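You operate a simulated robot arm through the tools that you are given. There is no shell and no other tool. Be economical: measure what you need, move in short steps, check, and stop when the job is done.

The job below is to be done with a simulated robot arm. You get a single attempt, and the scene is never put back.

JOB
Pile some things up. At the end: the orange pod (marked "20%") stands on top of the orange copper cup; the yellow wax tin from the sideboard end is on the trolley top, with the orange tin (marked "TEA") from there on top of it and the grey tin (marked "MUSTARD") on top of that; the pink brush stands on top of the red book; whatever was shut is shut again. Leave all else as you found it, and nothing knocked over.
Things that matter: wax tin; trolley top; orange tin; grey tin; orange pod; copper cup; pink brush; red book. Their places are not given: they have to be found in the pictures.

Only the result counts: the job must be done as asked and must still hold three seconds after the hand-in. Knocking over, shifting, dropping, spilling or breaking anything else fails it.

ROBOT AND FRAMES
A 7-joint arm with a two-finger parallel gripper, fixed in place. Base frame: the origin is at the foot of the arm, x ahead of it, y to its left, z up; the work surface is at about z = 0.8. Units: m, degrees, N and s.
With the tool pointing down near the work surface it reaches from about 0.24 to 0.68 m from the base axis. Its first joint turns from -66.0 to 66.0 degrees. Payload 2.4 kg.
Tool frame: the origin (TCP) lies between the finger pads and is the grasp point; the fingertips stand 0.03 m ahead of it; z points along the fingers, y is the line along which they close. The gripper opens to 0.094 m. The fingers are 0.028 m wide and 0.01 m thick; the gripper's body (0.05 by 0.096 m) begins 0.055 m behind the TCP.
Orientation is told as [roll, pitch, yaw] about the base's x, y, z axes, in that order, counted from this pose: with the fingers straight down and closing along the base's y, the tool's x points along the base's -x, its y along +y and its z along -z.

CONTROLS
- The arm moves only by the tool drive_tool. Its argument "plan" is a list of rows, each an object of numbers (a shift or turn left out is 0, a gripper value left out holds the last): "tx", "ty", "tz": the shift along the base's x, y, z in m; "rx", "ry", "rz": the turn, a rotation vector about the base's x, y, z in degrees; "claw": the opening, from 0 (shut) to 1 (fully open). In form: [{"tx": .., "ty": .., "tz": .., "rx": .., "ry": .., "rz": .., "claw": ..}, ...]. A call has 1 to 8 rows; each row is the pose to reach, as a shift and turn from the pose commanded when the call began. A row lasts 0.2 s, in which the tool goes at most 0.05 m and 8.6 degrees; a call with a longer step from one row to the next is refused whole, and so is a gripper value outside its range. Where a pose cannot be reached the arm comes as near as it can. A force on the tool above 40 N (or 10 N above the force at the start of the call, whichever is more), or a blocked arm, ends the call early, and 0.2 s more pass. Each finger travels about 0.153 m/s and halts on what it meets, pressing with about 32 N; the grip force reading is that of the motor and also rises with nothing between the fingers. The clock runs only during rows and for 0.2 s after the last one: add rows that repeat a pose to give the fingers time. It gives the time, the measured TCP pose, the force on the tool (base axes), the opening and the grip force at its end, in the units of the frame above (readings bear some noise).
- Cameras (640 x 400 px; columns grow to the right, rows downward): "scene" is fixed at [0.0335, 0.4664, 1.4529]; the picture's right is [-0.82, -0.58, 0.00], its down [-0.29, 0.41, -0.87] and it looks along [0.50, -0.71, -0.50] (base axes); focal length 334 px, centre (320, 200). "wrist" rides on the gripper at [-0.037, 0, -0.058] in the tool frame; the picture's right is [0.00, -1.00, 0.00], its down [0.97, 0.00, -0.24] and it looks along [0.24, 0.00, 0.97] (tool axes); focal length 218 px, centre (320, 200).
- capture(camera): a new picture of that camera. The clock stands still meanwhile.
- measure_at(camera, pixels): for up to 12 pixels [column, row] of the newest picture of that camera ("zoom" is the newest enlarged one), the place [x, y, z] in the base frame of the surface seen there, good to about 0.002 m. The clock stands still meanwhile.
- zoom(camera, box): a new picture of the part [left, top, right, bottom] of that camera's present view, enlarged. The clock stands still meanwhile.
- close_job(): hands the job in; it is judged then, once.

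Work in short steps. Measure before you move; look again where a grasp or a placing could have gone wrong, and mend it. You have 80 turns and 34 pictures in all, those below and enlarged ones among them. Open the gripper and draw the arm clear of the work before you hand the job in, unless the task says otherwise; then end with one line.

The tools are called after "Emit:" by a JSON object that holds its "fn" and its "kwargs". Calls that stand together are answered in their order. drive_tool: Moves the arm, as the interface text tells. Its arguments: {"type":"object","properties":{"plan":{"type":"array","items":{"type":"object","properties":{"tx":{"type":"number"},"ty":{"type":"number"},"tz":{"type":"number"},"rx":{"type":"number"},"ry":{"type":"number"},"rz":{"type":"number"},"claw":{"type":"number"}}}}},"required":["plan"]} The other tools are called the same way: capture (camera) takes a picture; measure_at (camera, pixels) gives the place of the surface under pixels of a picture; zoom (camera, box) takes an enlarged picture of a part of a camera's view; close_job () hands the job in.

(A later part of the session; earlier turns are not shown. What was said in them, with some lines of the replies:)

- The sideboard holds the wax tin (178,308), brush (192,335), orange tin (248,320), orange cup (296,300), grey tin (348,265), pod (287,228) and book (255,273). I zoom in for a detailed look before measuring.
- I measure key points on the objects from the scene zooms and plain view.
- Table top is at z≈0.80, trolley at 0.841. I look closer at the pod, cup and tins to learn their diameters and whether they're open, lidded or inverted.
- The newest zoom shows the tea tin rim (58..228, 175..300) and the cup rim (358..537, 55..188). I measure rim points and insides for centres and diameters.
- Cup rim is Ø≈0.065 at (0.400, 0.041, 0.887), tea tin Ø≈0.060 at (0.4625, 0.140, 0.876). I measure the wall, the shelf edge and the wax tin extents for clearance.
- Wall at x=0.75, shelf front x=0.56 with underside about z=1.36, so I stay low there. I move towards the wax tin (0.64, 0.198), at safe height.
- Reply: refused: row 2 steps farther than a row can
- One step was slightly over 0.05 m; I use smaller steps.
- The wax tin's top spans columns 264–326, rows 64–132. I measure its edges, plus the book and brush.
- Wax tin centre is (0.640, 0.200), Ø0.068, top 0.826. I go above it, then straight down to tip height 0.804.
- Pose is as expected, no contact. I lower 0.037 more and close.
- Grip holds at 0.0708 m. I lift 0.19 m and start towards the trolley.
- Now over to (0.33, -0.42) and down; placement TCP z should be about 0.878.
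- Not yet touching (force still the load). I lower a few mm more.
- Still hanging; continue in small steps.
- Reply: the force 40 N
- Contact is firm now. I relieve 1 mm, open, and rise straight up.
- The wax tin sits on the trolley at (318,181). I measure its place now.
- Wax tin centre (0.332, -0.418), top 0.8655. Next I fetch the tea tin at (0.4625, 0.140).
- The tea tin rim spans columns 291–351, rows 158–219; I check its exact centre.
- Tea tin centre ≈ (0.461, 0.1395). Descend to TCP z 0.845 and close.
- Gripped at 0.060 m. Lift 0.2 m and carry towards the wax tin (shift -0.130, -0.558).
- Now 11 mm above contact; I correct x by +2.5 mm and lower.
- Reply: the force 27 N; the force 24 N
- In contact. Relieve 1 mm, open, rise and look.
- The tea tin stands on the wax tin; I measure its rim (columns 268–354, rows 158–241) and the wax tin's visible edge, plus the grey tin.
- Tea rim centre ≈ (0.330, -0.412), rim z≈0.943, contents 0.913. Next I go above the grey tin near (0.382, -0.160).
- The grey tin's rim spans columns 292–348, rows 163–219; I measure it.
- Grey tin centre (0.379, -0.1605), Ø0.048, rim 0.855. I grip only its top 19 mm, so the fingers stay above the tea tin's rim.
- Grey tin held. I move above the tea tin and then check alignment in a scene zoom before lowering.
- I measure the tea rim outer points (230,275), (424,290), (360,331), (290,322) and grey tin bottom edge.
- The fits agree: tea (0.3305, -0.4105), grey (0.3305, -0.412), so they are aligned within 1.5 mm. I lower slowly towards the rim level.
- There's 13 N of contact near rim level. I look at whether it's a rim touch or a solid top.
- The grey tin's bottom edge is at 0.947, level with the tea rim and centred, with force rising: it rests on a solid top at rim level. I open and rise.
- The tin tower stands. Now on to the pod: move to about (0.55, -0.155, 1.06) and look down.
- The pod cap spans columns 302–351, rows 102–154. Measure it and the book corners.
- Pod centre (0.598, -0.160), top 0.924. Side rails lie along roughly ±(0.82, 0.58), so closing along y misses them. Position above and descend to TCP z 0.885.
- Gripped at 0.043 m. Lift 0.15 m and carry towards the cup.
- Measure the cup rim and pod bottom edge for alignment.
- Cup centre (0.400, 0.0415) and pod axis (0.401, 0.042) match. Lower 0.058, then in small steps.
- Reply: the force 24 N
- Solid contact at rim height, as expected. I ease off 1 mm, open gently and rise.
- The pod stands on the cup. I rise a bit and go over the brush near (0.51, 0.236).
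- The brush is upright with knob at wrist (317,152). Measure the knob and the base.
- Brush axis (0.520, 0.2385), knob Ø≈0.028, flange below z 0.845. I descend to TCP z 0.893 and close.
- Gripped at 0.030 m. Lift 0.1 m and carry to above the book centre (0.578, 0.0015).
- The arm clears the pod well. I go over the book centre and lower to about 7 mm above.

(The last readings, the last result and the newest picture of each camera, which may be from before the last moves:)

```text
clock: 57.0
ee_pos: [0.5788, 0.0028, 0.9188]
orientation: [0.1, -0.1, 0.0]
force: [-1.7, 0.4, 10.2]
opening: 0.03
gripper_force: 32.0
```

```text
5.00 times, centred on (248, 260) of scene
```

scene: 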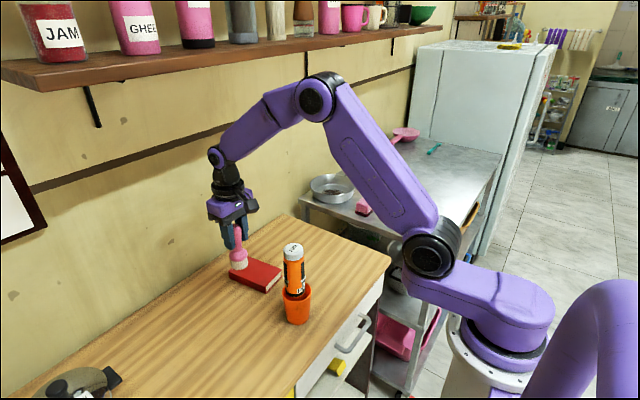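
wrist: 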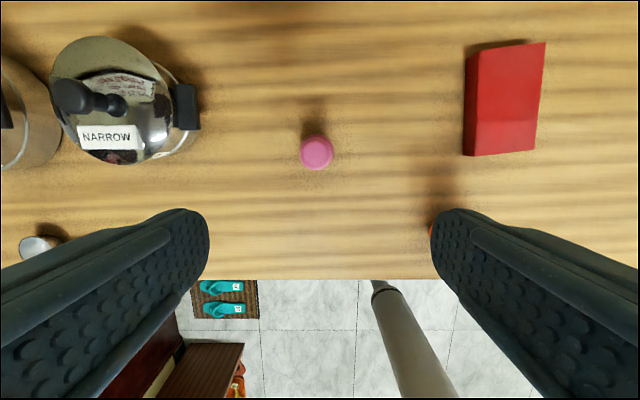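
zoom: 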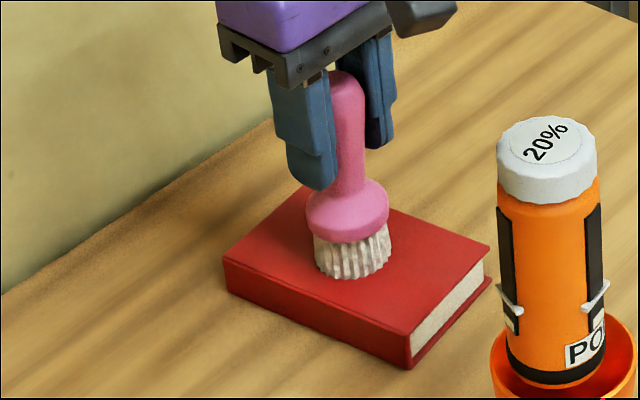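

The brush touches the book (10 N), upright and centred. I open gently and rise straight up.

Emit:
{"fn": "drive_tool", "kwargs": {"plan": [{"claw": 0.4}, {"claw": 0.6}, {"claw": 0.8}, {"tz": 0.03}, {"tz": 0.07}, {"tz": 0.11}, {"tz": 0.15}]}}

Emit:
{"fn": "drive_tool", "kwargs": {"plan": [{"tx": -0.02, "ty": -0.03, "tz": 0.02}, {"tx": -0.05, "ty": -0.06, "tz": 0.04}, {"tx": -0.08, "ty": -0.09, "tz": 0.05}, {"tx": -0.11, "ty": -0.12, "tz": 0.06}, {"tx": -0.14, "ty": -0.14, "tz": 0.07}, {"tx": -0.17, "ty": -0.15, "tz": 0.08}, {"tx": -0.2, "ty": -0.15, "tz": 0.08}]}}

Emit:
{"fn": "capture", "kwargs": {"camera": "scene"}}

```text
clock: 58.6
ee_pos: [0.5784, 0.0029, 1.0686]
orientation: [0.0, 0.2, -0.1]
force: [-0.3, 0.3, -0.8]
opening: 0.0749
gripper_force: 0.2
```

```text
clock: 60.2
ee_pos: [0.3777, -0.1499, 1.1497]
orientation: [0.0, 0.1, 0.0]
force: [-1.1, 0.1, -0.8]
opening: 0.0752
gripper_force: 0.0
```

```text
8 pictures are left
```

scene: 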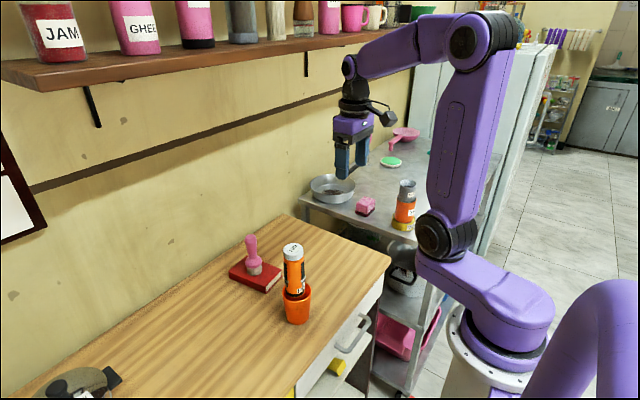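

All three piles stand, nothing else has moved, and the arm is clear with the gripper open. I hand the job in.

Emit:
{"fn": "close_job", "kwargs": {}}

```text
The job is handed in.
```

The job is handed in. The pod stands on the copper cup, the wax, tea and mustard tins are stacked on the trolley top, and the brush stands on the red book. The final picture showed nothing knocked over, and nothing had to be opened.
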